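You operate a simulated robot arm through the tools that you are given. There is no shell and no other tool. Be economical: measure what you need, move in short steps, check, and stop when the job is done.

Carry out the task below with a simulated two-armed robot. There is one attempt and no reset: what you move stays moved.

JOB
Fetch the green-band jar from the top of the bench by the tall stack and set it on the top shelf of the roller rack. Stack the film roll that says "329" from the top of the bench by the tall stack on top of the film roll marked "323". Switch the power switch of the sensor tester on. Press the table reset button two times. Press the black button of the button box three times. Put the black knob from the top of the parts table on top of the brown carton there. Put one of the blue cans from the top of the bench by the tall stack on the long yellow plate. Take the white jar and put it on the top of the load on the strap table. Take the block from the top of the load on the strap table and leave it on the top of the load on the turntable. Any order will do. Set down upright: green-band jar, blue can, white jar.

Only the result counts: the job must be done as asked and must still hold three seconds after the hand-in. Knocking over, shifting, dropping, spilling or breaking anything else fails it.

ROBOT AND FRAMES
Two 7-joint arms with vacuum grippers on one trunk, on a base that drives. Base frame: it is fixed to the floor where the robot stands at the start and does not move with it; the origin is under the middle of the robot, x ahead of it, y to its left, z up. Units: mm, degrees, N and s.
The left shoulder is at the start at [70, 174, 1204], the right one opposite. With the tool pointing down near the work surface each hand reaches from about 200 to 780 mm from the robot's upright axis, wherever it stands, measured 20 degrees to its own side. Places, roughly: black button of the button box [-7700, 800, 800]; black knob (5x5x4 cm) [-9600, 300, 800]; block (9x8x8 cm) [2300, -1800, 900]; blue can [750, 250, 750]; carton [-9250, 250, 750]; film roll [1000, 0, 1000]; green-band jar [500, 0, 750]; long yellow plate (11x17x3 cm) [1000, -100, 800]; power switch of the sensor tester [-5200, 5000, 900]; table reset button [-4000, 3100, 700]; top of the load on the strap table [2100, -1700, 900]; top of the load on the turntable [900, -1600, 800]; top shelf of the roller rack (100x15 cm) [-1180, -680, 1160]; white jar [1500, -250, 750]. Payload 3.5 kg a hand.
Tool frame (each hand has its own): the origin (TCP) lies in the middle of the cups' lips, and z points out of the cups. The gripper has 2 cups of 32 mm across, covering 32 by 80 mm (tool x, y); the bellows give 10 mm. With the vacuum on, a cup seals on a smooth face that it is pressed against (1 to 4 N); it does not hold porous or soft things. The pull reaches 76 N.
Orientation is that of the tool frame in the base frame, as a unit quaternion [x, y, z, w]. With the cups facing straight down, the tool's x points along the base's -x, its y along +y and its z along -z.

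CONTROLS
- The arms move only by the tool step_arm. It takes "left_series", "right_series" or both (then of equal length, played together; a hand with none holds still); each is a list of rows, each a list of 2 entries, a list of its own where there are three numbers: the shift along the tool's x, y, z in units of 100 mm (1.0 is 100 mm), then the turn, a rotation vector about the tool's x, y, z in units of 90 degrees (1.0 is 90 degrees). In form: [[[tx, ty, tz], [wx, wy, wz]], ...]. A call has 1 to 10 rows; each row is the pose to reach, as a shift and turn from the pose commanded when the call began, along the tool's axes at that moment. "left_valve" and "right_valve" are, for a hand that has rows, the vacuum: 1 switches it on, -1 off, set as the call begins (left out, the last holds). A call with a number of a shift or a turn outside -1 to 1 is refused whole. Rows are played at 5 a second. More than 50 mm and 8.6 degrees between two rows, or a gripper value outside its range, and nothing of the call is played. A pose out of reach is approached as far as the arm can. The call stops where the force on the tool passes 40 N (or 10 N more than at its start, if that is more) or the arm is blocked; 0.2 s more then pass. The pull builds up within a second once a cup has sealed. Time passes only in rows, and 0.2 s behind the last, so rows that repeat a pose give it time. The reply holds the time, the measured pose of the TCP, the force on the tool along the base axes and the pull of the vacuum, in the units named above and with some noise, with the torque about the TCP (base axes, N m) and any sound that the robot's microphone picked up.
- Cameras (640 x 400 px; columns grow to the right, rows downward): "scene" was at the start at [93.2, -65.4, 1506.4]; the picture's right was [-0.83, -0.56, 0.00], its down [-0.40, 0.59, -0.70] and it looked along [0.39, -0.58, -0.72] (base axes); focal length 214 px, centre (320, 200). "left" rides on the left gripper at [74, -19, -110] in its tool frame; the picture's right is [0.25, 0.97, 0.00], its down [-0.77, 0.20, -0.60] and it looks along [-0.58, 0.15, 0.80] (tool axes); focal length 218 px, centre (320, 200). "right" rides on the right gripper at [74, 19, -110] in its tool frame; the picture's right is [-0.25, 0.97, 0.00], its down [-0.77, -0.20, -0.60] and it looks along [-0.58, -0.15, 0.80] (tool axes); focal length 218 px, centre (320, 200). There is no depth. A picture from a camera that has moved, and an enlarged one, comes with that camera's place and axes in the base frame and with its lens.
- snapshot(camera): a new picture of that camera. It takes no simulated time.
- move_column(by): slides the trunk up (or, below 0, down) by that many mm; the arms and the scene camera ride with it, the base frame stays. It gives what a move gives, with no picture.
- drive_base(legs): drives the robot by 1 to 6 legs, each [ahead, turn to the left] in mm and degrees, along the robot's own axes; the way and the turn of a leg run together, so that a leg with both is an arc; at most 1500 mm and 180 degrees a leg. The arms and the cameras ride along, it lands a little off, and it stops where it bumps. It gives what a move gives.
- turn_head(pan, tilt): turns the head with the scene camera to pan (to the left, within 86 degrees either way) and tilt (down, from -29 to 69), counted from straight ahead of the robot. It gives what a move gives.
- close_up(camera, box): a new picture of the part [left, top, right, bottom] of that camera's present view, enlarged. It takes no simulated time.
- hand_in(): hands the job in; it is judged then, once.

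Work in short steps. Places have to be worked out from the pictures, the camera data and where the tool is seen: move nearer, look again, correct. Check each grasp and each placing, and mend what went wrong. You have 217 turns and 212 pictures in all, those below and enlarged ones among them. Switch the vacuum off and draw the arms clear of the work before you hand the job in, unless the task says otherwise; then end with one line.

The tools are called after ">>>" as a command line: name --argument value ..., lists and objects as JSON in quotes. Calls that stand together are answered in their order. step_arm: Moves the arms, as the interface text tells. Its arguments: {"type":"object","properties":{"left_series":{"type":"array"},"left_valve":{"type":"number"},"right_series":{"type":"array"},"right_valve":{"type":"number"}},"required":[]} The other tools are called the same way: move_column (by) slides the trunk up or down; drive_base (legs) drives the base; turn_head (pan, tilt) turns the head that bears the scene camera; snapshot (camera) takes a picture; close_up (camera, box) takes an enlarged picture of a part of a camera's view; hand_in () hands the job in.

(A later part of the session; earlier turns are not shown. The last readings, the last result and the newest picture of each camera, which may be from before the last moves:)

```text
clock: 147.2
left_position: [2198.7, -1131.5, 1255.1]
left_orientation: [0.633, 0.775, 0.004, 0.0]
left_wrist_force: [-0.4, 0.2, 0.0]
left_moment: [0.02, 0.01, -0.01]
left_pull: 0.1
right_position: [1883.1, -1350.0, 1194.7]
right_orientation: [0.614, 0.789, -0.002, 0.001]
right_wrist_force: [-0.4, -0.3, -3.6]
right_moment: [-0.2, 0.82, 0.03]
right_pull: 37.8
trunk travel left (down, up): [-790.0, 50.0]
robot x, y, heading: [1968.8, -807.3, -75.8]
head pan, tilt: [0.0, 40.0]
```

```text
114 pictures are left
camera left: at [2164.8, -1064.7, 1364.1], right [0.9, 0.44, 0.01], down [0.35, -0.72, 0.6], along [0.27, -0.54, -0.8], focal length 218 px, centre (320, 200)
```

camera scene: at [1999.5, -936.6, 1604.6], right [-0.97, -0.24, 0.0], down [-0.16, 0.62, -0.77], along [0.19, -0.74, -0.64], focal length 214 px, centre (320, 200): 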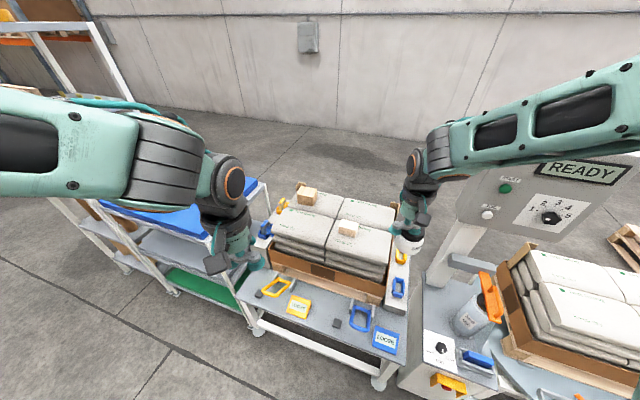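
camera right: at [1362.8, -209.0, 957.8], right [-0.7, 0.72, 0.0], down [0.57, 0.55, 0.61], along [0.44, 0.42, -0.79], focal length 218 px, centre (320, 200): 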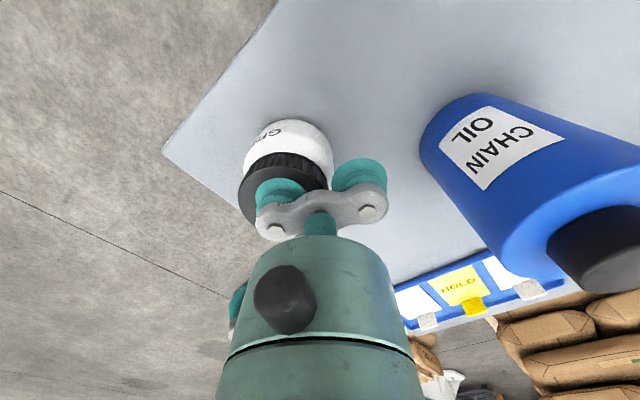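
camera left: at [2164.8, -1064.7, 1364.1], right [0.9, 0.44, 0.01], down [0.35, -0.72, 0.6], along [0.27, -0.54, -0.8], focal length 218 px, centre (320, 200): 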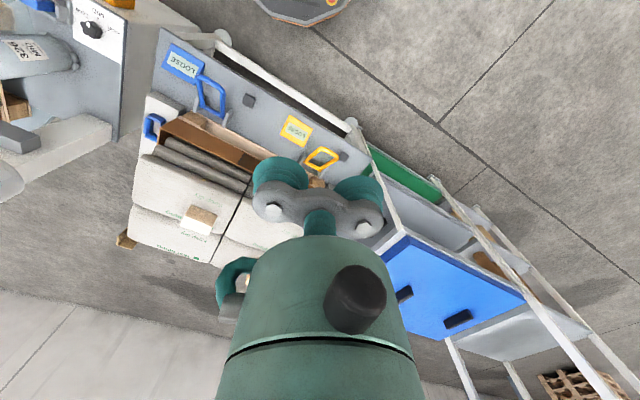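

Zoom on the load.

>>> close_up --camera "scene" --box '[230, 170, 430, 320]'

>>> close_up --camera "left" --box '[100, 70, 300, 290]'

>>> snapshot --camera "right"

```text
2.67 times, centred on (330, 245) of scene
camera zoom: at [1999.5, -936.6, 1604.6], right [-0.97, -0.24, 0.0], down [-0.16, 0.62, -0.77], along [0.19, -0.74, -0.64], focal length 572 px, centre (293, 80)
```

zoom: 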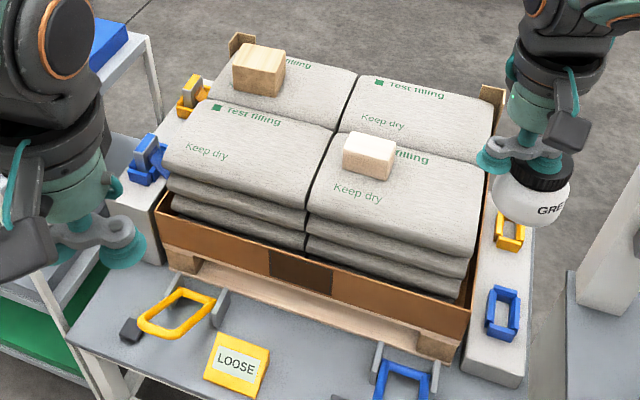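

```text
1.82 times, centred on (200, 180) of left
camera zoom: at [2164.8, -1064.7, 1364.1], right [0.9, 0.44, 0.01], down [0.35, -0.72, 0.6], along [0.27, -0.54, -0.8], focal length 397 px, centre (538, 236)
```

zoom: 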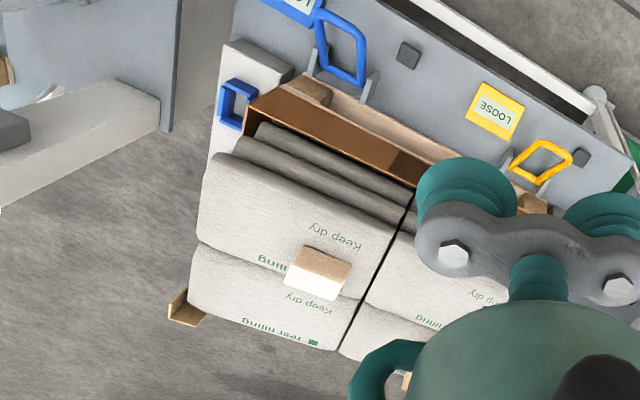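

```text
111 pictures are left
camera right: at [1883.6, -1273.9, 1304.9], right [1.0, -0.01, 0.0], down [-0.01, -0.79, 0.61], along [0.0, -0.61, -0.79], focal length 218 px, centre (320, 200)
```

right: 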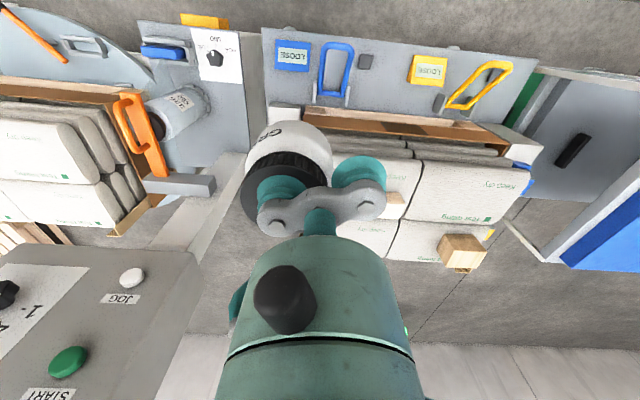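

The block at the back left (~9 cm, ≈(2305,−1800)) is the target; the pale one in the middle is smaller. I reposition closer: to ≈(2240,−940) facing −91°.

>>> drive_base --legs '[[0, 50], [300, 0], [0, -65]]'

>>> turn_head --pan 0 --tilt 48

>>> snapshot --camera "scene"

>>> snapshot --camera "left"

>>> snapshot --camera "right"

```text
clock: 154.5
left_position: [2390.1, -1303.9, 1255.1]
left_orientation: [0.723, 0.691, 0.003, -0.002]
left_wrist_force: [0.4, -1.1, 0.6]
left_moment: [0.0, 0.02, -0.03]
left_pull: 0.0
right_position: [2031.0, -1441.0, 1193.9]
right_orientation: [0.707, 0.707, -0.002, 0.001]
right_wrist_force: [0.0, -1.2, -2.0]
right_moment: [0.01, 0.82, 0.01]
right_pull: 37.6
trunk travel left (down, up): [-790.0, 50.0]
robot x, y, heading: [2250.9, -936.5, -89.8]
head pan, tilt: [0.0, 40.0]
```

```text
clock: 155.2
left_position: [2390.6, -1303.8, 1253.7]
left_orientation: [0.723, 0.691, 0.004, 0.0]
left_wrist_force: [-0.5, 0.8, 0.2]
left_moment: [0.03, -0.03, 0.04]
left_pull: 0.2
right_position: [2031.3, -1442.0, 1193.7]
right_orientation: [0.706, 0.708, -0.001, 0.001]
right_wrist_force: [0.1, 0.2, -2.7]
right_moment: [0.02, 0.83, 0.0]
right_pull: 37.7
trunk travel left (down, up): [-790.0, 50.0]
robot x, y, heading: [2247.7, -929.8, -89.8]
head pan, tilt: [0.0, 48.0]
```

```text
110 pictures are left
camera scene: at [2244.0, -1062.1, 1593.2], right [-1.0, 0.0, 0.0], down [0.0, 0.74, -0.67], along [0.0, -0.67, -0.74], focal length 214 px, centre (320, 200)
```

scene: 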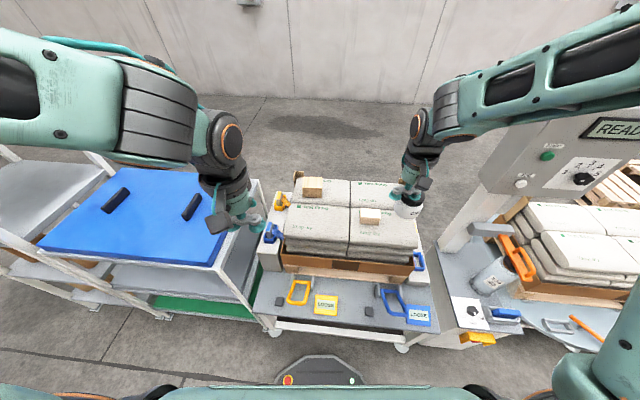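

```text
109 pictures are left
camera left: at [2374.1, -1232.4, 1364.1], right [0.98, 0.21, 0.01], down [0.16, -0.78, 0.6], along [0.13, -0.59, -0.8], focal length 218 px, centre (320, 200)
```

left: 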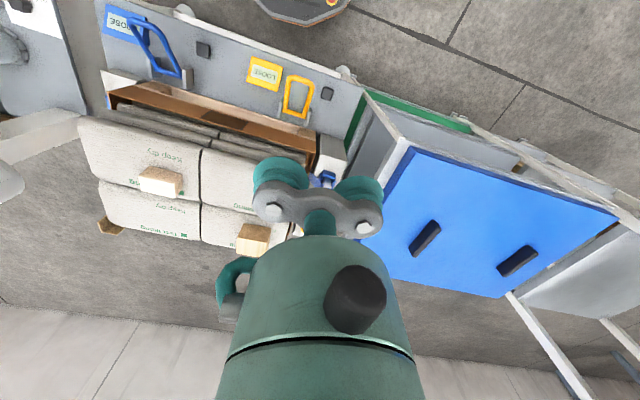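

```text
108 pictures are left
camera right: at [2049.9, -1366.6, 1304.8], right [0.97, -0.25, 0.0], down [-0.2, -0.77, 0.61], along [-0.15, -0.59, -0.8], focal length 218 px, centre (320, 200)
```

right: 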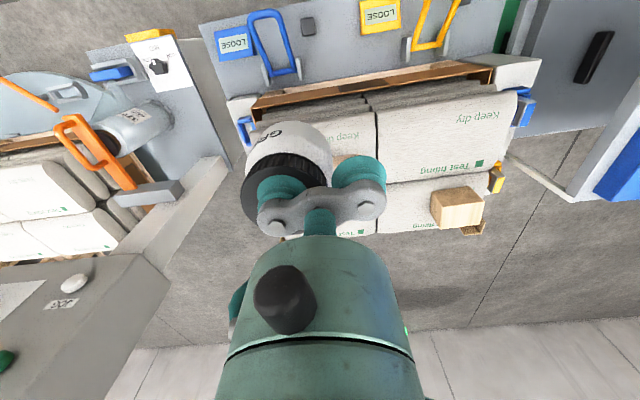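

Block top ≈(2281,−1772,925), bag tops ≈845. First put the jar on the front-left bag at ≈(2215,−1590). Move the right hand there in steps.

>>> step_arm --right_series '[[[-0.15, 0.3, 0.1], [0, 0, 0]], [[-0.3, 0.6, 0.2], [0, 0, 0]], [[-0.5, 0.8, 0.3], [0, 0, 0]]]'

>>> step_arm --right_series '[[[-0.15, 0.3, 0.2], [0, 0, 0]], [[-0.3, 0.6, 0.4], [0, 0, 0]], [[-0.5, 0.8, 0.5], [0, 0, 0]]]'

>>> step_arm --right_series '[[[-0.2, 0.25, 0.2], [0, 0, 0]], [[-0.4, 0.5, 0.4], [0, 0, 0]], [[-0.48, 0.72, 0.6], [0, 0, 0]], [[-0.48, 0.72, 0.6], [0, 0, 0]]]'

>>> snapshot --camera "right"

>>> close_up --camera "scene" --box '[240, 150, 440, 300]'

```text
clock: 156.0
left_position: [2390.7, -1305.3, 1252.8]
left_orientation: [0.723, 0.69, 0.003, 0.0]
left_wrist_force: [-0.2, 0.3, 0.7]
left_moment: [0.03, 0.0, 0.0]
left_pull: 0.1
right_position: [2108.3, -1493.8, 1162.7]
right_orientation: [0.707, 0.708, -0.001, -0.001]
right_wrist_force: [0.1, -0.2, -2.7]
right_moment: [0.02, 0.82, 0.03]
right_pull: 37.8
trunk travel left (down, up): [-790.0, 50.0]
robot x, y, heading: [2247.6, -931.9, -90.1]
head pan, tilt: [0.0, 48.0]
```

```text
clock: 156.8
left_position: [2391.1, -1305.2, 1254.2]
left_orientation: [0.723, 0.69, 0.003, 0.0]
left_wrist_force: [-0.4, -0.2, 0.0]
left_moment: [0.04, 0.03, -0.02]
left_pull: 0.1
right_position: [2189.8, -1543.7, 1115.2]
right_orientation: [0.707, 0.708, -0.002, 0.002]
right_wrist_force: [-0.3, -0.2, -3.4]
right_moment: [0.05, 0.84, 0.0]
right_pull: 37.7
trunk travel left (down, up): [-790.0, 50.0]
robot x, y, heading: [2241.8, -932.2, -90.0]
head pan, tilt: [0.0, 48.0]
```

```text
clock: 157.8
left_position: [2390.1, -1304.3, 1254.4]
left_orientation: [0.723, 0.691, 0.004, 0.001]
left_wrist_force: [0.7, -0.4, -0.4]
left_moment: [0.02, 0.01, 0.0]
left_pull: 0.1
right_position: [2262.8, -1587.7, 1055.5]
right_orientation: [0.707, 0.708, -0.002, 0.0]
right_wrist_force: [0.3, 0.4, -2.7]
right_moment: [-0.02, 0.83, -0.02]
right_pull: 38.0
trunk travel left (down, up): [-790.0, 50.0]
robot x, y, heading: [2247.5, -934.4, -89.9]
head pan, tilt: [0.0, 48.0]
```

```text
107 pictures are left
camera right: at [2282.4, -1514.6, 1165.9], right [0.97, -0.25, 0.0], down [-0.2, -0.77, 0.61], along [-0.15, -0.59, -0.79], focal length 218 px, centre (320, 200)
```

right: 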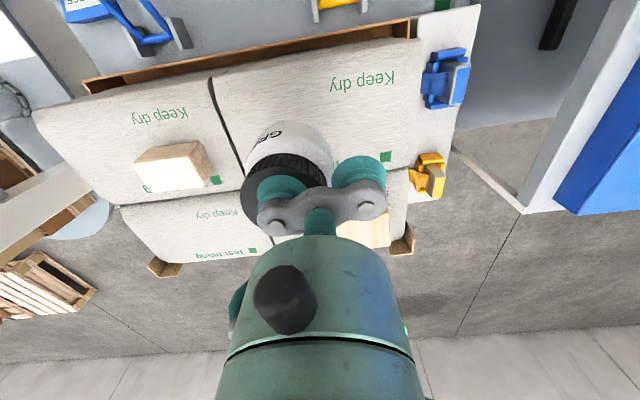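

```text
2.67 times, centred on (340, 225) of scene
camera zoom: at [2244.2, -1061.7, 1593.2], right [-1.0, 0.0, 0.0], down [0.0, 0.74, -0.67], along [0.0, -0.67, -0.74], focal length 572 px, centre (267, 133)
```

zoom: 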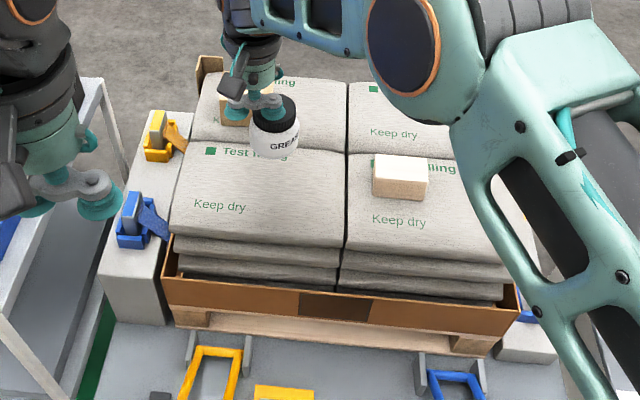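

The jar is over the centre of the front-left bag. Lower 120 mm, then by small steps.

>>> step_arm --right_series '[[[0, 0, 0.4], [0, 0, 0]], [[0, 0, 0.8], [0, 0, 0]], [[0, 0, 1.0], [0, 0, 0]]]'

>>> step_arm --right_series '[[[0, 0, 0.1], [0, 0, 0]], [[0, 0, 0.15], [0, 0, 0]], [[0, 0, 0.2], [0, 0, 0]], [[0, 0, 0.2], [0, 0, 0]]]'

>>> close_up --camera "scene" --box '[280, 180, 380, 260]'

```text
clock: 158.6
left_position: [2390.8, -1304.4, 1254.4]
left_orientation: [0.723, 0.691, 0.005, 0.0]
left_wrist_force: [-0.9, -0.2, -0.4]
left_moment: [0.0, 0.03, -0.01]
left_pull: 0.1
right_position: [2262.9, -1589.0, 953.2]
right_orientation: [0.707, 0.707, -0.002, 0.001]
right_wrist_force: [0.6, -0.7, -1.8]
right_moment: [-0.03, 0.77, 0.0]
right_pull: 38.1
trunk travel left (down, up): [-790.0, 50.0]
robot x, y, heading: [2249.3, -936.1, -89.8]
head pan, tilt: [0.0, 48.0]
```

```text
clock: 159.6
left_position: [2391.3, -1305.6, 1255.3]
left_orientation: [0.723, 0.691, 0.004, -0.001]
left_wrist_force: [-0.4, -0.5, -0.8]
left_moment: [-0.01, 0.02, 0.0]
left_pull: 0.1
right_position: [2262.9, -1590.8, 935.6]
right_orientation: [0.706, 0.708, -0.002, 0.0]
right_wrist_force: [0.3, -0.3, -2.4]
right_moment: [-0.03, 0.82, 0.0]
right_pull: 38.0
trunk travel left (down, up): [-790.0, 50.0]
robot x, y, heading: [2247.2, -936.0, -89.9]
head pan, tilt: [0.0, 48.0]
```

```text
5.00 times, centred on (330, 220) of scene
camera zoom: at [2244.4, -1062.3, 1593.1], right [-1.0, 0.0, 0.0], down [0.0, 0.74, -0.67], along [0.0, -0.67, -0.74], focal length 1072 px, centre (270, 100)
```

zoom: 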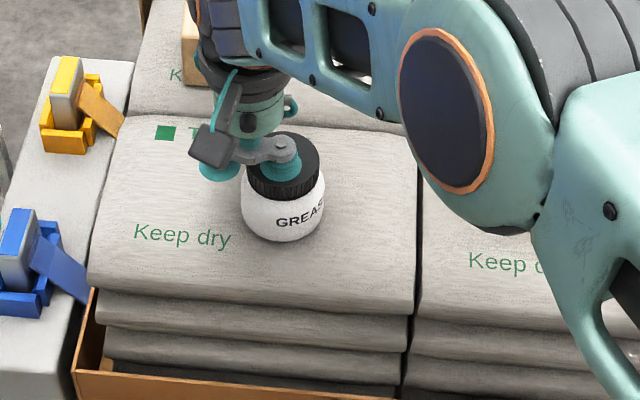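

Very close now. Continue in small steps until load.

>>> step_arm --right_series '[[[0, 0, 0.04], [0, 0, 0]], [[0, 0, 0.08], [0, 0, 0]], [[0, 0, 0.08], [0, 0, 0]]]'

>>> step_arm --right_series '[[[0, 0, 0.04], [0, 0, 0]], [[0, 0, 0.05], [0, 0, 0]], [[0, 0, 0.05], [0, 0, 0]]]'

```text
clock: 160.4
left_position: [2389.5, -1302.6, 1254.8]
left_orientation: [0.723, 0.691, 0.003, 0.001]
left_wrist_force: [0.0, -0.6, -0.1]
left_moment: [-0.02, 0.01, -0.04]
left_pull: 0.0
right_position: [2260.5, -1590.7, 929.1]
right_orientation: [0.707, 0.708, -0.003, 0.002]
right_wrist_force: [-1.4, 0.5, 7.2]
right_moment: [-0.3, 1.0, -0.06]
right_pull: 37.8
trunk travel left (down, up): [-790.0, 50.0]
robot x, y, heading: [2243.2, -937.1, -89.9]
head pan, tilt: [0.0, 48.0]
```

```text
clock: 161.2
left_position: [2390.2, -1300.4, 1256.1]
left_orientation: [0.723, 0.691, 0.002, 0.002]
left_wrist_force: [-0.4, -0.4, -0.8]
left_moment: [0.01, -0.03, -0.02]
left_pull: 0.0
right_position: [2261.7, -1588.4, 924.4]
right_orientation: [0.707, 0.707, -0.003, 0.003]
right_wrist_force: [-3.6, 5.7, 26.5]
right_moment: [-0.39, 1.11, -0.14]
right_pull: 37.5
trunk travel left (down, up): [-790.0, 50.0]
robot x, y, heading: [2244.0, -934.1, -89.9]
head pan, tilt: [0.0, 48.0]
```

Firm contact. Release and lift.

>>> step_arm --right_series '[[[0, 0, -0.03], [0, 0, 0]], [[0, 0, -0.03], [0, 0, 0]], [[0, 0, -0.03], [0, 0, 0]], [[0, 0, -0.03], [0, 0, 0]], [[0, 0, -0.03], [0, 0, 0]], [[0, 0, -0.08], [0, 0, 0]], [[0, 0, -0.3], [0, 0, 0]], [[0, 0, -0.7], [0, 0, 0]], [[0, 0, -1.0], [0, 0, 0]]]' --right_valve -1

>>> step_arm --right_series '[[[0.1, -0.2, -0.3], [0, 0, 0]], [[0.3, -0.4, -0.6], [0, 0, 0]], [[0.5, -0.7, -0.8], [0, 0, 0]], [[0.7, -1.0, -1.0], [0, 0, 0]]]'

>>> step_arm --right_series '[[[0.4, 0, -0.2], [0, 0, 0]], [[0.8, 0, -0.4], [0, 0, 0]], [[1.0, 0, -0.5], [0, 0, 0]]]'

>>> snapshot --camera "scene"

```text
clock: 163.2
left_position: [2390.1, -1303.2, 1253.9]
left_orientation: [0.722, 0.692, 0.003, -0.001]
left_wrist_force: [0.0, -0.4, -0.6]
left_moment: [-0.04, 0.03, 0.01]
left_pull: 0.1
right_position: [2261.2, -1589.2, 1022.7]
right_orientation: [0.706, 0.708, -0.002, 0.002]
right_wrist_force: [-0.4, 0.1, 0.4]
right_moment: [0.03, -0.01, 0.03]
right_pull: 0.1
trunk travel left (down, up): [-790.0, 50.0]
robot x, y, heading: [2244.6, -933.2, -89.8]
head pan, tilt: [0.0, 48.0]
```

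```text
clock: 164.2
left_position: [2388.6, -1303.1, 1254.9]
left_orientation: [0.723, 0.691, 0.004, 0.001]
left_wrist_force: [-0.3, 0.9, 0.3]
left_moment: [-0.03, 0.01, -0.01]
left_pull: 0.0
right_position: [2160.0, -1516.7, 1121.9]
right_orientation: [0.706, 0.708, -0.001, 0.003]
right_wrist_force: [-1.0, -0.4, -0.2]
right_moment: [-0.04, -0.02, 0.02]
right_pull: 0.0
trunk travel left (down, up): [-790.0, 50.0]
robot x, y, heading: [2243.5, -932.5, -89.8]
head pan, tilt: [0.0, 48.0]
```

```text
clock: 165.0
left_position: [2391.1, -1304.8, 1254.0]
left_orientation: [0.723, 0.691, 0.003, 0.0]
left_wrist_force: [0.6, 1.5, 0.0]
left_moment: [-0.02, 0.01, 0.01]
left_pull: 0.1
right_position: [2161.1, -1416.7, 1168.7]
right_orientation: [0.706, 0.708, -0.001, 0.001]
right_wrist_force: [0.0, -0.9, -0.3]
right_moment: [0.0, -0.03, 0.05]
right_pull: 0.1
trunk travel left (down, up): [-790.0, 50.0]
robot x, y, heading: [2248.3, -941.8, -89.8]
head pan, tilt: [0.0, 48.0]
```

```text
104 pictures are left
camera scene: at [2244.5, -1062.2, 1593.1], right [-1.0, 0.0, 0.0], down [0.0, 0.74, -0.67], along [0.0, -0.67, -0.74], focal length 214 px, centre (320, 200)
```

scene: 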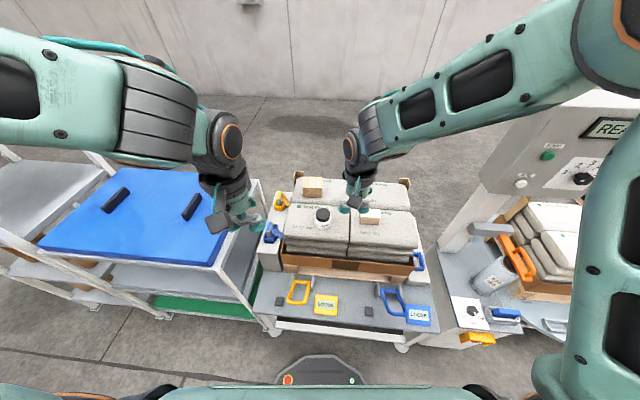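

White jar stands on the load. Now move in 40 mm and turn right 25° so the left shoulder gets closer to the block, then extend the left hand toward it.

>>> drive_base --legs '[[40, 0], [0, -25]]'

>>> snapshot --camera "left"

>>> snapshot --camera "right"

```text
clock: 167.2
left_position: [2216.6, -1369.8, 1254.6]
left_orientation: [0.859, 0.512, 0.004, 0.0]
left_wrist_force: [0.0, 1.6, 0.2]
left_moment: [0.03, 0.0, 0.0]
left_pull: 0.0
right_position: [1960.0, -1370.5, 1169.2]
right_orientation: [0.847, 0.531, -0.002, -0.001]
right_wrist_force: [-0.3, 0.5, -1.0]
right_moment: [-0.01, 0.01, -0.01]
right_pull: 0.0
trunk travel left (down, up): [-790.0, 50.0]
robot x, y, heading: [2243.8, -975.4, -115.7]
head pan, tilt: [0.0, 48.0]
```

```text
103 pictures are left
camera left: at [2233.5, -1298.2, 1364.3], right [0.97, -0.24, 0.01], down [-0.19, -0.78, 0.6], along [-0.14, -0.59, -0.8], focal length 218 px, centre (320, 200)
```

left: 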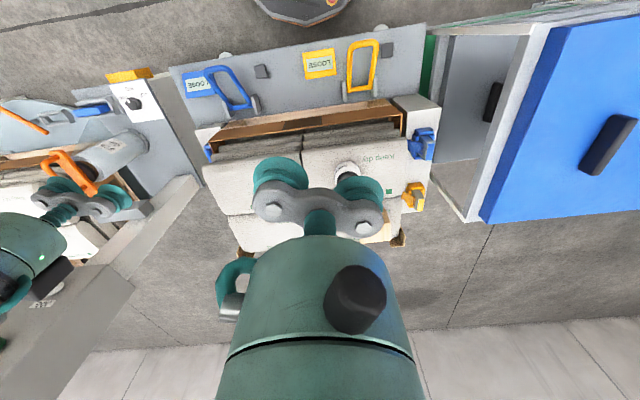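

```text
102 pictures are left
camera right: at [2010.0, -1312.1, 1279.9], right [0.76, -0.65, 0.0], down [-0.51, -0.61, 0.61], along [-0.39, -0.46, -0.79], focal length 218 px, centre (320, 200)
```

right: 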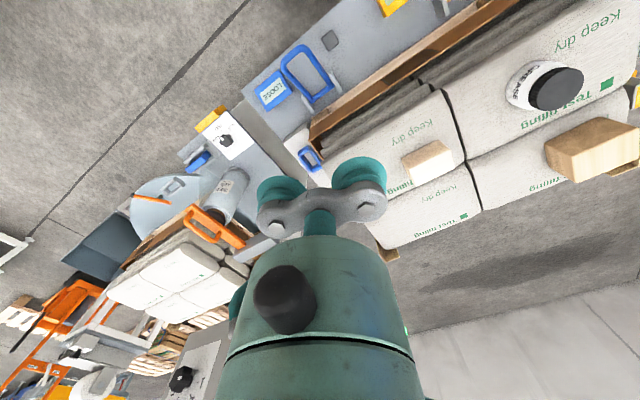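

Block confirmed ≈(2281,−1778). Extend the left hand in four shifts to above it.

>>> step_arm --left_series '[[[-0.26, 0.2, 0.1], [0, 0, 0]], [[-0.52, 0.4, 0.2], [0, 0, 0]], [[-0.79, 0.61, 0.3], [0, 0, 0]]]'

>>> step_arm --left_series '[[[-0.26, 0.2, 0.2], [0, 0, 0]], [[-0.52, 0.4, 0.4], [0, 0, 0]], [[-0.79, 0.61, 0.5], [0, 0, 0]]]'

>>> step_arm --left_series '[[[-0.26, 0.2, 0.2], [0, 0, 0]], [[-0.52, 0.4, 0.4], [0, 0, 0]], [[-0.79, 0.61, 0.6], [0, 0, 0]]]'

>>> step_arm --left_series '[[[-0.26, 0.2, 0.2], [0, 0, 0]], [[-0.52, 0.4, 0.4], [0, 0, 0]], [[-0.77, 0.6, 0.6], [0, 0, 0]], [[-0.77, 0.6, 0.6], [0, 0, 0]]]'

>>> snapshot --camera "left"

>>> snapshot --camera "scene"

```text
clock: 168.0
left_position: [2229.1, -1471.1, 1220.0]
left_orientation: [0.859, 0.511, 0.003, 0.0]
left_wrist_force: [-0.1, 0.2, 0.7]
left_moment: [0.02, -0.01, 0.01]
left_pull: 0.1
right_position: [1958.9, -1372.1, 1168.9]
right_orientation: [0.847, 0.532, -0.001, -0.001]
right_wrist_force: [0.0, 0.0, -0.4]
right_moment: [-0.01, -0.03, 0.02]
right_pull: 0.1
trunk travel left (down, up): [-790.0, 50.0]
robot x, y, heading: [2245.7, -976.1, -115.8]
head pan, tilt: [0.0, 48.0]
```

```text
clock: 168.8
left_position: [2247.6, -1568.3, 1172.0]
left_orientation: [0.859, 0.511, 0.004, 0.0]
left_wrist_force: [-0.4, -0.2, 0.2]
left_moment: [-0.03, -0.01, -0.02]
left_pull: 0.1
right_position: [1958.9, -1372.7, 1169.2]
right_orientation: [0.847, 0.532, -0.001, 0.0]
right_wrist_force: [0.0, -0.2, 0.6]
right_moment: [0.01, 0.01, 0.01]
right_pull: 0.0
trunk travel left (down, up): [-790.0, 50.0]
robot x, y, heading: [2245.4, -971.7, -115.8]
head pan, tilt: [0.0, 48.0]
```

```text
clock: 169.6
left_position: [2261.4, -1668.7, 1113.7]
left_orientation: [0.859, 0.512, 0.003, 0.0]
left_wrist_force: [0.8, -0.5, 0.3]
left_moment: [0.0, -0.01, 0.0]
left_pull: 0.0
right_position: [1960.5, -1372.1, 1168.9]
right_orientation: [0.847, 0.531, -0.001, -0.001]
right_wrist_force: [-0.8, -0.4, 0.4]
right_moment: [0.02, 0.0, 0.0]
right_pull: 0.0
trunk travel left (down, up): [-790.0, 50.0]
robot x, y, heading: [2243.3, -971.8, -115.6]
head pan, tilt: [0.0, 48.0]
```

```text
clock: 170.6
left_position: [2278.9, -1764.7, 1052.6]
left_orientation: [0.859, 0.512, 0.004, 0.001]
left_wrist_force: [0.7, 0.4, -0.6]
left_moment: [-0.03, 0.01, -0.04]
left_pull: 0.0
right_position: [1959.1, -1371.4, 1169.1]
right_orientation: [0.846, 0.532, -0.001, 0.0]
right_wrist_force: [0.0, -0.4, 0.2]
right_moment: [-0.02, 0.02, 0.0]
right_pull: 0.0
trunk travel left (down, up): [-790.0, 50.0]
robot x, y, heading: [2246.2, -976.0, -115.5]
head pan, tilt: [0.0, 48.0]
```

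```text
101 pictures are left
camera left: at [2295.9, -1692.6, 1162.3], right [0.97, -0.24, 0.01], down [-0.19, -0.78, 0.6], along [-0.14, -0.59, -0.8], focal length 218 px, centre (320, 200)
```

left: 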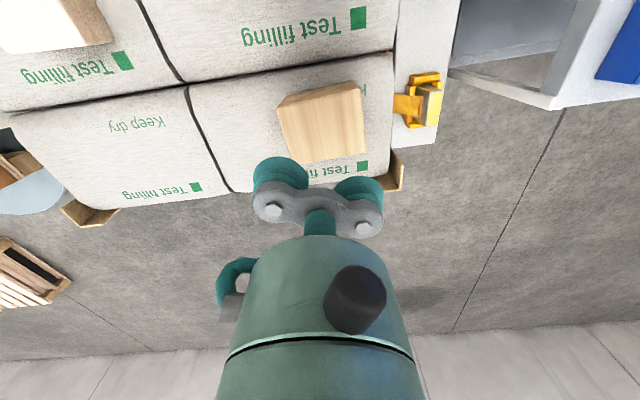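

```text
100 pictures are left
camera scene: at [2188.2, -1088.7, 1593.2], right [-0.9, 0.43, 0.0], down [0.32, 0.67, -0.67], along [-0.29, -0.6, -0.74], focal length 214 px, centre (320, 200)
```

scene: 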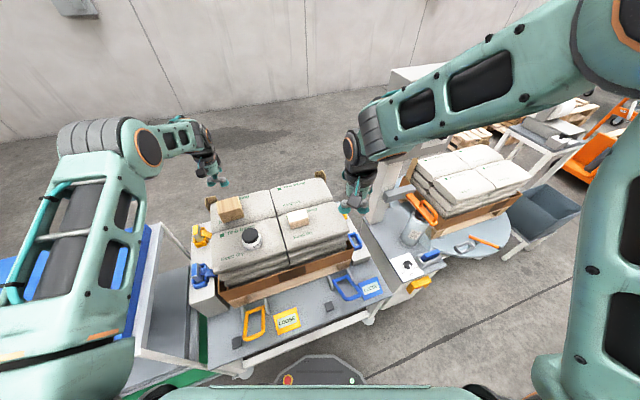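

Reach is good. Centre over the block (2283,−1770), rotate ~18° to align with it, and descend with vacuum.

>>> step_arm --left_series '[[[-0.025, 0.06, 0.3], [0, 0, -0.09]], [[-0.025, 0.06, 0.6], [0, 0, -0.18]], [[-0.025, 0.06, 1.0], [0, 0, -0.2]], [[-0.025, 0.06, 1.0], [0, 0, -0.2]]]' --left_valve 1

>>> snapshot --camera "left"

```text
clock: 171.6
left_position: [2282.5, -1770.5, 950.9]
left_orientation: [0.768, 0.64, 0.003, 0.001]
left_wrist_force: [0.7, 0.2, 0.3]
left_moment: [-0.01, -0.01, -0.02]
left_pull: 0.1
right_position: [1959.7, -1370.5, 1168.9]
right_orientation: [0.847, 0.532, -0.001, 0.0]
right_wrist_force: [0.5, -0.1, 0.2]
right_moment: [-0.03, 0.01, 0.01]
right_pull: 0.0
trunk travel left (down, up): [-790.0, 50.0]
robot x, y, heading: [2247.4, -977.0, -115.6]
head pan, tilt: [0.0, 48.0]
```

```text
99 pictures are left
camera left: at [2276.9, -1695.4, 1060.2], right [1.0, 0.07, 0.01], down [0.06, -0.8, 0.6], along [0.05, -0.6, -0.8], focal length 218 px, centre (320, 200)
```

left: 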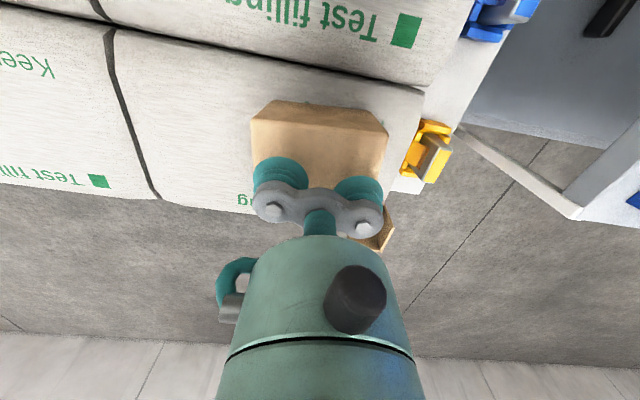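

Aligned. Final descent.

>>> step_arm --left_series '[[[0, 0, 0.12], [0, 0, 0]], [[0, 0, 0.2], [0, 0, 0]], [[0, 0, 0.26], [0, 0, 0]], [[0, 0, 0.26], [0, 0, 0]], [[0, 0, 0.26], [0, 0, 0]]]'

```text
clock: 172.8
left_position: [2284.0, -1766.9, 929.5]
left_orientation: [0.769, 0.64, 0.002, 0.001]
left_wrist_force: [1.0, -1.4, 11.3]
left_moment: [-0.45, 0.12, 0.01]
left_pull: 75.5
right_position: [1958.6, -1369.9, 1169.9]
right_orientation: [0.847, 0.532, -0.002, 0.001]
right_wrist_force: [-0.3, 0.1, 0.2]
right_moment: [-0.01, 0.0, -0.02]
right_pull: 0.1
trunk travel left (down, up): [-790.0, 50.0]
robot x, y, heading: [2246.0, -975.4, -115.9]
head pan, tilt: [0.0, 48.0]
```

Both cups sealed (75 N). Lift 200 mm, retract over the jar with clearance, then back out.

>>> step_arm --left_series '[[[0, 0, -0.2], [0, 0, 0]], [[0, 0, -0.6], [0, 0, 0]], [[0, 0, -1.0], [0, 0, 0]]]'

>>> step_arm --left_series '[[[0, 0, -0.4], [0, 0, 0]], [[0, 0, -0.8], [0, 0, 0]], [[0, 0, -1.0], [0, 0, 0]]]'

>>> step_arm --left_series '[[[0.32, -0.12, -0.1], [0, 0, 0]], [[0.64, -0.24, -0.2], [0, 0, 0]], [[0.95, -0.35, -0.2], [0, 0, 0]]]'

>>> step_arm --left_series '[[[0.32, -0.12, -0.1], [0, 0, 0]], [[0.64, -0.24, -0.2], [0, 0, 0]], [[0.95, -0.35, -0.2], [0, 0, 0]]]'

>>> step_arm --left_series '[[[0.32, -0.12, 0], [0, 0, 0]], [[0.64, -0.24, 0], [0, 0, 0]], [[0.95, -0.35, 0], [0, 0, 0]]]'

>>> snapshot --camera "scene"

```text
clock: 173.6
left_position: [2283.7, -1770.6, 1027.7]
left_orientation: [0.769, 0.639, 0.003, 0.001]
left_wrist_force: [0.3, 0.2, -2.1]
left_moment: [-0.02, 0.0, -0.02]
left_pull: 75.0
right_position: [1958.5, -1370.6, 1169.5]
right_orientation: [0.847, 0.532, -0.002, 0.001]
right_wrist_force: [-0.6, -0.2, -0.7]
right_moment: [-0.03, -0.01, 0.03]
right_pull: 0.2
trunk travel left (down, up): [-790.0, 50.0]
robot x, y, heading: [2248.5, -977.1, -115.7]
head pan, tilt: [0.0, 48.0]
```

```text
clock: 174.4
left_position: [2285.4, -1768.8, 1127.7]
left_orientation: [0.769, 0.64, 0.002, 0.001]
left_wrist_force: [0.4, 0.6, -1.9]
left_moment: [-0.01, -0.02, 0.0]
left_pull: 75.3
right_position: [1958.8, -1370.8, 1168.8]
right_orientation: [0.846, 0.532, -0.002, 0.0]
right_wrist_force: [0.4, 0.2, -0.2]
right_moment: [0.02, 0.03, 0.01]
right_pull: 0.0
trunk travel left (down, up): [-790.0, 50.0]
robot x, y, heading: [2246.7, -978.0, -115.7]
head pan, tilt: [0.0, 48.0]
```

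```text
clock: 175.2
left_position: [2266.8, -1665.1, 1147.0]
left_orientation: [0.768, 0.64, 0.003, 0.001]
left_wrist_force: [-0.7, -0.1, -2.3]
left_moment: [0.01, -0.02, 0.0]
left_pull: 75.3
right_position: [1959.4, -1371.6, 1169.3]
right_orientation: [0.847, 0.532, -0.002, 0.001]
right_wrist_force: [0.7, 0.0, -0.4]
right_moment: [-0.03, 0.01, -0.01]
right_pull: 0.1
trunk travel left (down, up): [-790.0, 50.0]
robot x, y, heading: [2245.5, -975.3, -115.5]
head pan, tilt: [0.0, 48.0]
```

```text
clock: 176.0
left_position: [2252.7, -1566.9, 1167.6]
left_orientation: [0.769, 0.64, 0.003, 0.001]
left_wrist_force: [0.0, 0.8, -1.3]
left_moment: [0.01, -0.01, 0.03]
left_pull: 75.1
right_position: [1959.6, -1369.7, 1169.0]
right_orientation: [0.847, 0.532, -0.001, 0.0]
right_wrist_force: [0.4, 0.2, -0.2]
right_moment: [-0.01, 0.01, -0.04]
right_pull: 0.2
trunk travel left (down, up): [-790.0, 50.0]
robot x, y, heading: [2243.2, -976.0, -115.7]
head pan, tilt: [0.0, 48.0]
```

```text
clock: 176.8
left_position: [2233.1, -1468.9, 1167.2]
left_orientation: [0.768, 0.641, 0.003, 0.001]
left_wrist_force: [-0.1, 0.2, -2.4]
left_moment: [0.02, -0.01, 0.0]
left_pull: 75.7
right_position: [1958.2, -1370.8, 1168.4]
right_orientation: [0.847, 0.532, -0.001, 0.001]
right_wrist_force: [-0.5, 0.1, -0.5]
right_moment: [-0.01, 0.02, -0.01]
right_pull: 0.1
trunk travel left (down, up): [-790.0, 50.0]
robot x, y, heading: [2248.9, -976.3, -115.6]
head pan, tilt: [0.0, 48.0]
```

```text
98 pictures are left
camera scene: at [2187.8, -1088.7, 1593.2], right [-0.9, 0.43, 0.0], down [0.32, 0.67, -0.67], along [-0.29, -0.6, -0.74], focal length 214 px, centre (320, 200)
```

scene: 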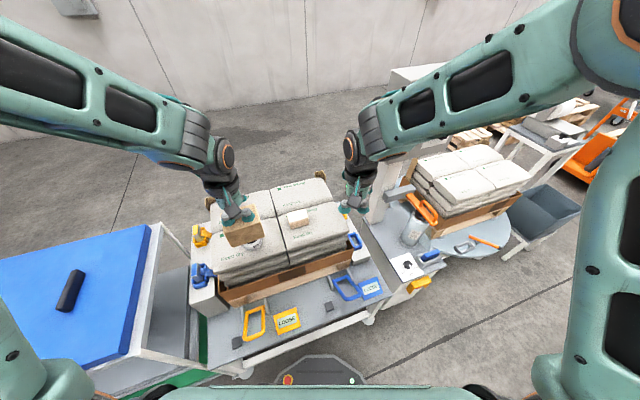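

Block held securely. Back out, drive along the aisle to the turntable and face it.

>>> drive_base --legs '[[-250, 0], [0, -64.3], [1400, 0], [0, 90]]'

>>> turn_head --pan 0 --tilt 45

>>> snapshot --camera "scene"

>>> snapshot --camera "left"

>>> snapshot --camera "right"

```text
clock: 191.8
left_position: [1151.3, -1205.9, 1166.6]
left_orientation: [0.61, 0.793, 0.004, 0.001]
left_wrist_force: [-0.7, -0.2, -2.3]
left_moment: [-0.01, -0.02, 0.05]
left_pull: 75.4
right_position: [861.9, -1234.4, 1169.4]
right_orientation: [0.709, 0.705, -0.001, 0.001]
right_wrist_force: [-0.1, 0.0, 0.3]
right_moment: [0.01, 0.02, -0.01]
right_pull: 0.1
trunk travel left (down, up): [-790.0, 50.0]
robot x, y, heading: [950.7, -752.8, -90.4]
head pan, tilt: [0.0, 48.0]
```

```text
clock: 192.4
left_position: [1151.6, -1206.7, 1167.2]
left_orientation: [0.61, 0.793, 0.004, 0.001]
left_wrist_force: [-0.8, 0.0, -2.2]
left_moment: [0.03, -0.01, 0.02]
left_pull: 75.4
right_position: [862.2, -1234.3, 1169.4]
right_orientation: [0.71, 0.704, -0.001, 0.001]
right_wrist_force: [0.3, -1.9, -0.2]
right_moment: [0.04, 0.02, -0.02]
right_pull: 0.0
trunk travel left (down, up): [-790.0, 50.0]
robot x, y, heading: [952.0, -754.1, -90.7]
head pan, tilt: [0.0, 45.0]
```

```text
97 pictures are left
camera scene: at [948.8, -883.8, 1597.3], right [-1.0, 0.01, 0.0], down [0.0, 0.71, -0.71], along [0.0, -0.71, -0.71], focal length 214 px, centre (320, 200)
```

scene: 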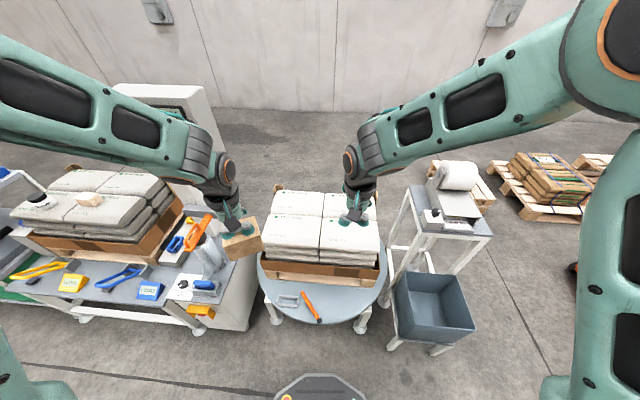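

```text
96 pictures are left
camera left: at [1113.2, -1142.8, 1276.4], right [0.87, 0.49, 0.01], down [0.39, -0.7, 0.6], along [0.3, -0.52, -0.8], focal length 218 px, centre (320, 200)
```

left: 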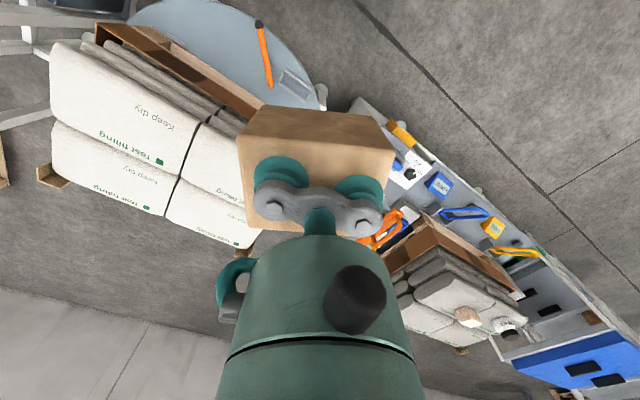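

```text
95 pictures are left
camera right: at [882.1, -1161.0, 1279.6], right [0.97, -0.26, 0.0], down [-0.21, -0.77, 0.61], along [-0.16, -0.59, -0.79], focal length 218 px, centre (320, 200)
```

right: 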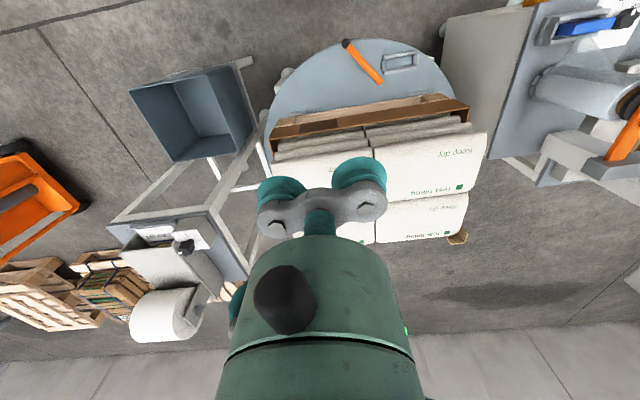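

Load bag tops ≈830; target the front-left bag centre ≈(1062,−1442). Move the block over it and down to z≈1015.

>>> step_arm --left_series '[[[-0.23, -0.17, 0.1], [0, 0, 0]], [[-0.46, -0.34, 0.2], [0, 0, 0]], [[-0.68, -0.5, 0.3], [0, 0, 0]]]'

>>> step_arm --left_series '[[[-0.23, -0.17, 0.2], [0, 0, 0]], [[-0.46, -0.34, 0.4], [0, 0, 0]], [[-0.68, -0.5, 0.6], [0, 0, 0]]]'

>>> step_arm --left_series '[[[-0.23, -0.17, 0.2], [0, 0, 0]], [[-0.46, -0.34, 0.4], [0, 0, 0]], [[-0.68, -0.5, 0.6], [0, 0, 0]], [[-0.68, -0.5, 0.6], [0, 0, 0]]]'

>>> close_up --camera "scene" --box '[220, 160, 420, 320]'

>>> snapshot --camera "left"

```text
clock: 193.2
left_position: [1121.1, -1288.6, 1133.7]
left_orientation: [0.61, 0.792, 0.003, -0.001]
left_wrist_force: [-0.5, -0.9, -1.9]
left_moment: [0.01, -0.03, -0.04]
left_pull: 74.8
right_position: [861.3, -1235.6, 1168.3]
right_orientation: [0.71, 0.704, 0.0, 0.001]
right_wrist_force: [0.4, 0.2, 0.0]
right_moment: [0.02, -0.02, -0.03]
right_pull: 0.0
trunk travel left (down, up): [-790.0, 50.0]
robot x, y, heading: [952.0, -755.2, -90.4]
head pan, tilt: [0.0, 45.0]
```

```text
clock: 194.0
left_position: [1092.3, -1364.7, 1072.2]
left_orientation: [0.609, 0.793, 0.003, 0.0]
left_wrist_force: [-0.3, 0.0, -2.6]
left_moment: [-0.01, -0.01, 0.02]
left_pull: 75.8
right_position: [861.4, -1235.4, 1168.0]
right_orientation: [0.71, 0.704, 0.0, 0.001]
right_wrist_force: [-0.7, -0.3, -0.1]
right_moment: [0.02, 0.0, 0.0]
right_pull: 0.1
trunk travel left (down, up): [-790.0, 50.0]
robot x, y, heading: [948.4, -755.6, -90.5]
head pan, tilt: [0.0, 45.0]
```

```text
clock: 195.0
left_position: [1063.3, -1442.8, 1015.4]
left_orientation: [0.611, 0.792, 0.004, 0.001]
left_wrist_force: [0.0, -0.1, -2.2]
left_moment: [0.01, 0.01, 0.01]
left_pull: 75.2
right_position: [861.8, -1234.8, 1168.9]
right_orientation: [0.71, 0.704, -0.001, 0.001]
right_wrist_force: [-0.4, 0.7, 0.3]
right_moment: [0.01, 0.01, 0.02]
right_pull: 0.1
trunk travel left (down, up): [-790.0, 50.0]
robot x, y, heading: [955.6, -757.0, -90.5]
head pan, tilt: [0.0, 45.0]
```

```text
2.50 times, centred on (320, 240) of scene
camera zoom: at [948.9, -883.4, 1597.4], right [-1.0, 0.01, 0.0], down [0.0, 0.71, -0.71], along [0.0, -0.71, -0.71], focal length 536 px, centre (320, 100)
```

zoom: 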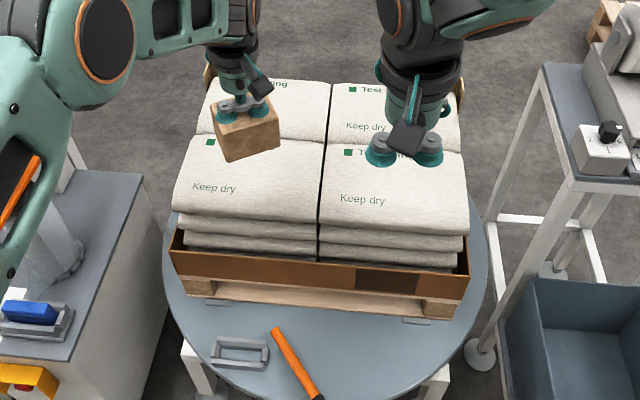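

```text
93 pictures are left
camera left: at [1025.4, -1378.7, 1124.6], right [0.87, 0.49, 0.01], down [0.39, -0.7, 0.6], along [0.3, -0.52, -0.8], focal length 218 px, centre (320, 200)
```

left: 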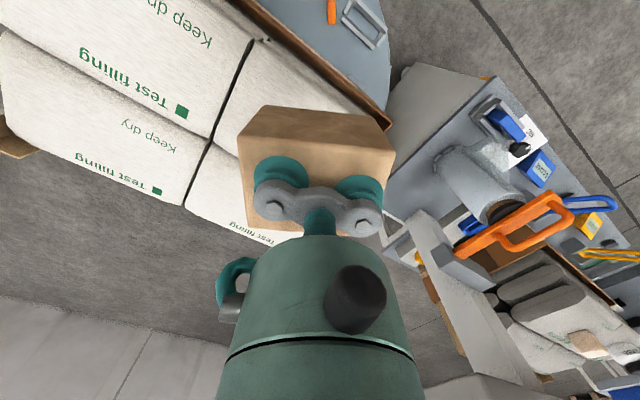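

The block's footprint will land in the bag's middle. Lower.

>>> step_arm --left_series '[[[0, 0, 0.4], [0, 0, 0]], [[0, 0, 0.75], [0, 0, 0]], [[0, 0, 0.85], [0, 0, 0]], [[0, 0, 0.9], [0, 0, 0]], [[0, 0, 0.9], [0, 0, 0]]]'

>>> close_up --camera "scene" --box '[240, 180, 340, 260]'

```text
clock: 196.2
left_position: [1061.5, -1441.7, 925.0]
left_orientation: [0.61, 0.792, 0.003, 0.0]
left_wrist_force: [-0.3, -0.2, -2.8]
left_moment: [0.04, 0.01, -0.03]
left_pull: 75.3
right_position: [861.8, -1235.8, 1168.2]
right_orientation: [0.709, 0.705, -0.001, 0.002]
right_wrist_force: [0.0, 0.5, 0.4]
right_moment: [-0.03, -0.01, 0.0]
right_pull: 0.0
trunk travel left (down, up): [-790.0, 50.0]
robot x, y, heading: [952.7, -755.9, -90.5]
head pan, tilt: [0.0, 45.0]
```

```text
5.00 times, centred on (290, 220) of scene
camera zoom: at [949.0, -883.9, 1597.3], right [-1.0, 0.01, 0.0], down [0.0, 0.71, -0.71], along [0.0, -0.71, -0.71], focal length 1072 px, centre (470, 100)
```

zoom: 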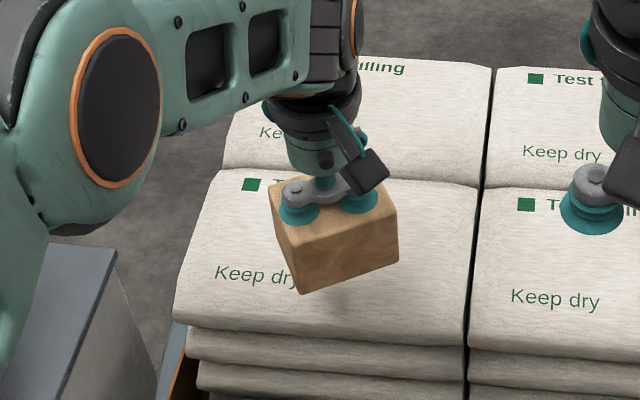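

Still a gap. Step down further.

>>> step_arm --left_series '[[[0, 0, 0.06], [0, 0, 0]], [[0, 0, 0.1], [0, 0, 0]], [[0, 0, 0.1], [0, 0, 0]]]'

>>> step_arm --left_series '[[[0, 0, 0.04], [0, 0, 0]], [[0, 0, 0.07], [0, 0, 0]], [[0, 0, 0.07], [0, 0, 0]]]'

>>> close_up --camera "scene" --box '[240, 180, 340, 260]'

```text
clock: 197.0
left_position: [1061.1, -1440.7, 914.9]
left_orientation: [0.61, 0.792, 0.003, 0.0]
left_wrist_force: [-0.7, 1.4, -2.0]
left_moment: [0.04, -0.01, 0.02]
left_pull: 75.6
right_position: [860.0, -1235.5, 1168.6]
right_orientation: [0.71, 0.705, -0.001, 0.001]
right_wrist_force: [0.1, 0.9, 0.0]
right_moment: [-0.02, -0.02, -0.03]
right_pull: 0.0
trunk travel left (down, up): [-790.0, 50.0]
robot x, y, heading: [954.5, -750.5, -90.5]
head pan, tilt: [0.0, 45.0]
```

```text
clock: 197.8
left_position: [1059.1, -1438.8, 908.9]
left_orientation: [0.61, 0.792, 0.002, 0.0]
left_wrist_force: [0.0, 0.5, -1.7]
left_moment: [-0.01, 0.01, -0.01]
left_pull: 75.7
right_position: [861.8, -1234.8, 1168.3]
right_orientation: [0.71, 0.704, -0.001, 0.001]
right_wrist_force: [0.9, -0.7, 1.1]
right_moment: [0.02, 0.02, -0.02]
right_pull: 0.0
trunk travel left (down, up): [-790.0, 50.0]
robot x, y, heading: [952.6, -757.2, -90.3]
head pan, tilt: [0.0, 45.0]
```

```text
5.00 times, centred on (290, 220) of scene
camera zoom: at [948.9, -883.9, 1597.4], right [-1.0, 0.01, 0.0], down [0.0, 0.71, -0.71], along [0.0, -0.71, -0.71], focal length 1072 px, centre (470, 100)
```

zoom: 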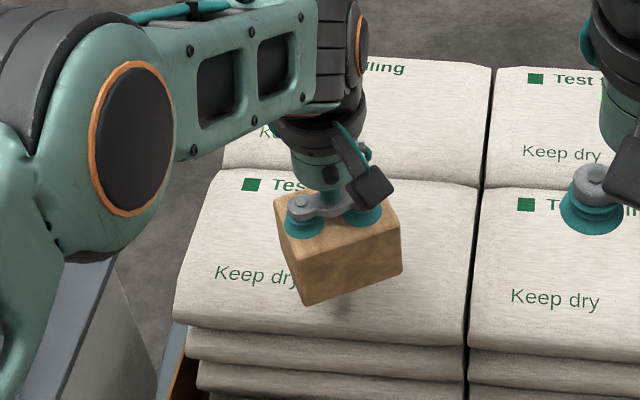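

Shadow still detached slightly; continue down in two small calls.

>>> step_arm --left_series '[[[0, 0, 0.04], [0, 0, 0]], [[0, 0, 0.08], [0, 0, 0]], [[0, 0, 0.08], [0, 0, 0]]]'

>>> step_arm --left_series '[[[0, 0, 0.03], [0, 0, 0]], [[0, 0, 0.06], [0, 0, 0]], [[0, 0, 0.06], [0, 0, 0]]]'

>>> close_up --camera "scene" --box '[240, 180, 340, 260]'

```text
clock: 198.6
left_position: [1061.0, -1440.4, 899.4]
left_orientation: [0.609, 0.793, 0.003, 0.001]
left_wrist_force: [-0.2, 0.6, -2.5]
left_moment: [-0.02, 0.0, 0.01]
left_pull: 75.4
right_position: [861.7, -1234.9, 1168.5]
right_orientation: [0.71, 0.704, -0.001, 0.001]
right_wrist_force: [0.1, -0.3, 0.6]
right_moment: [0.01, -0.01, 0.02]
right_pull: 0.1
trunk travel left (down, up): [-790.0, 50.0]
robot x, y, heading: [949.1, -754.7, -90.3]
head pan, tilt: [0.0, 45.0]
```

```text
clock: 199.4
left_position: [1060.9, -1441.1, 894.4]
left_orientation: [0.61, 0.792, 0.003, 0.0]
left_wrist_force: [-0.5, -0.7, -1.5]
left_moment: [0.01, 0.0, -0.01]
left_pull: 75.5
right_position: [861.7, -1234.8, 1169.3]
right_orientation: [0.709, 0.705, -0.001, 0.002]
right_wrist_force: [0.0, 0.7, -0.3]
right_moment: [-0.02, 0.02, 0.0]
right_pull: 0.0
trunk travel left (down, up): [-790.0, 50.0]
robot x, y, heading: [951.0, -755.0, -90.1]
head pan, tilt: [0.0, 45.0]
```

```text
5.00 times, centred on (290, 220) of scene
camera zoom: at [948.9, -883.9, 1597.4], right [-1.0, 0.01, 0.0], down [0.0, 0.71, -0.71], along [0.0, -0.71, -0.71], focal length 1072 px, centre (470, 100)
```

zoom: 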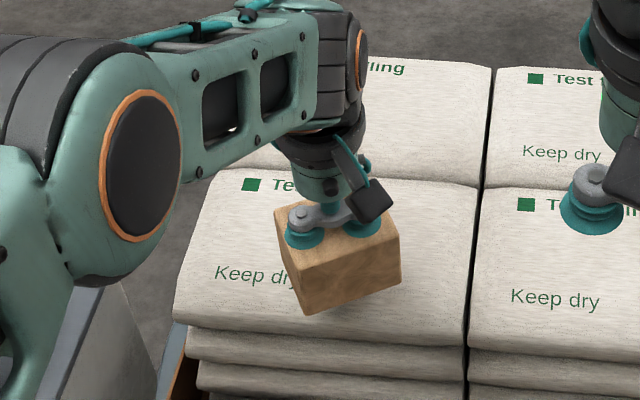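

Almost down. Continue.

>>> step_arm --left_series '[[[0, 0, 0.03], [0, 0, 0]], [[0, 0, 0.06], [0, 0, 0]], [[0, 0, 0.06], [0, 0, 0]]]'

>>> step_arm --left_series '[[[0, 0, 0.03], [0, 0, 0]], [[0, 0, 0.05], [0, 0, 0]], [[0, 0, 0.05], [0, 0, 0]]]'

>>> close_up --camera "scene" --box '[240, 180, 340, 260]'

```text
clock: 200.2
left_position: [1059.7, -1441.3, 888.5]
left_orientation: [0.61, 0.793, 0.003, 0.0]
left_wrist_force: [-0.2, -0.5, -2.4]
left_moment: [-0.01, 0.04, 0.05]
left_pull: 74.9
right_position: [862.4, -1233.9, 1169.2]
right_orientation: [0.709, 0.705, -0.001, 0.002]
right_wrist_force: [-0.6, 0.4, -0.9]
right_moment: [0.02, -0.04, 0.01]
right_pull: 0.0
trunk travel left (down, up): [-790.0, 50.0]
robot x, y, heading: [949.9, -755.3, -90.3]
head pan, tilt: [0.0, 45.0]
```

```text
clock: 201.0
left_position: [1059.5, -1442.3, 885.2]
left_orientation: [0.61, 0.792, 0.003, 0.0]
left_wrist_force: [0.5, 1.2, -1.4]
left_moment: [0.02, 0.0, -0.02]
left_pull: 75.5
right_position: [863.1, -1235.5, 1168.8]
right_orientation: [0.709, 0.705, -0.001, 0.0]
right_wrist_force: [-0.1, -0.2, 0.0]
right_moment: [-0.02, 0.01, 0.01]
right_pull: 0.1
trunk travel left (down, up): [-790.0, 50.0]
robot x, y, heading: [952.9, -752.4, -90.5]
head pan, tilt: [0.0, 45.0]
```

```text
5.00 times, centred on (290, 220) of scene
camera zoom: at [948.9, -883.9, 1597.4], right [-1.0, 0.01, 0.0], down [0.0, 0.71, -0.71], along [0.0, -0.71, -0.71], focal length 1072 px, centre (470, 100)
```

zoom: 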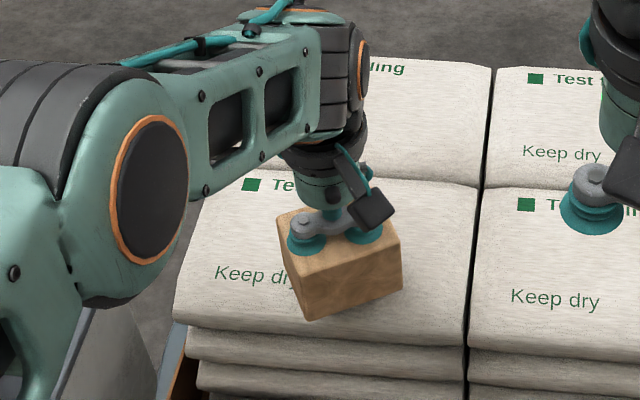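

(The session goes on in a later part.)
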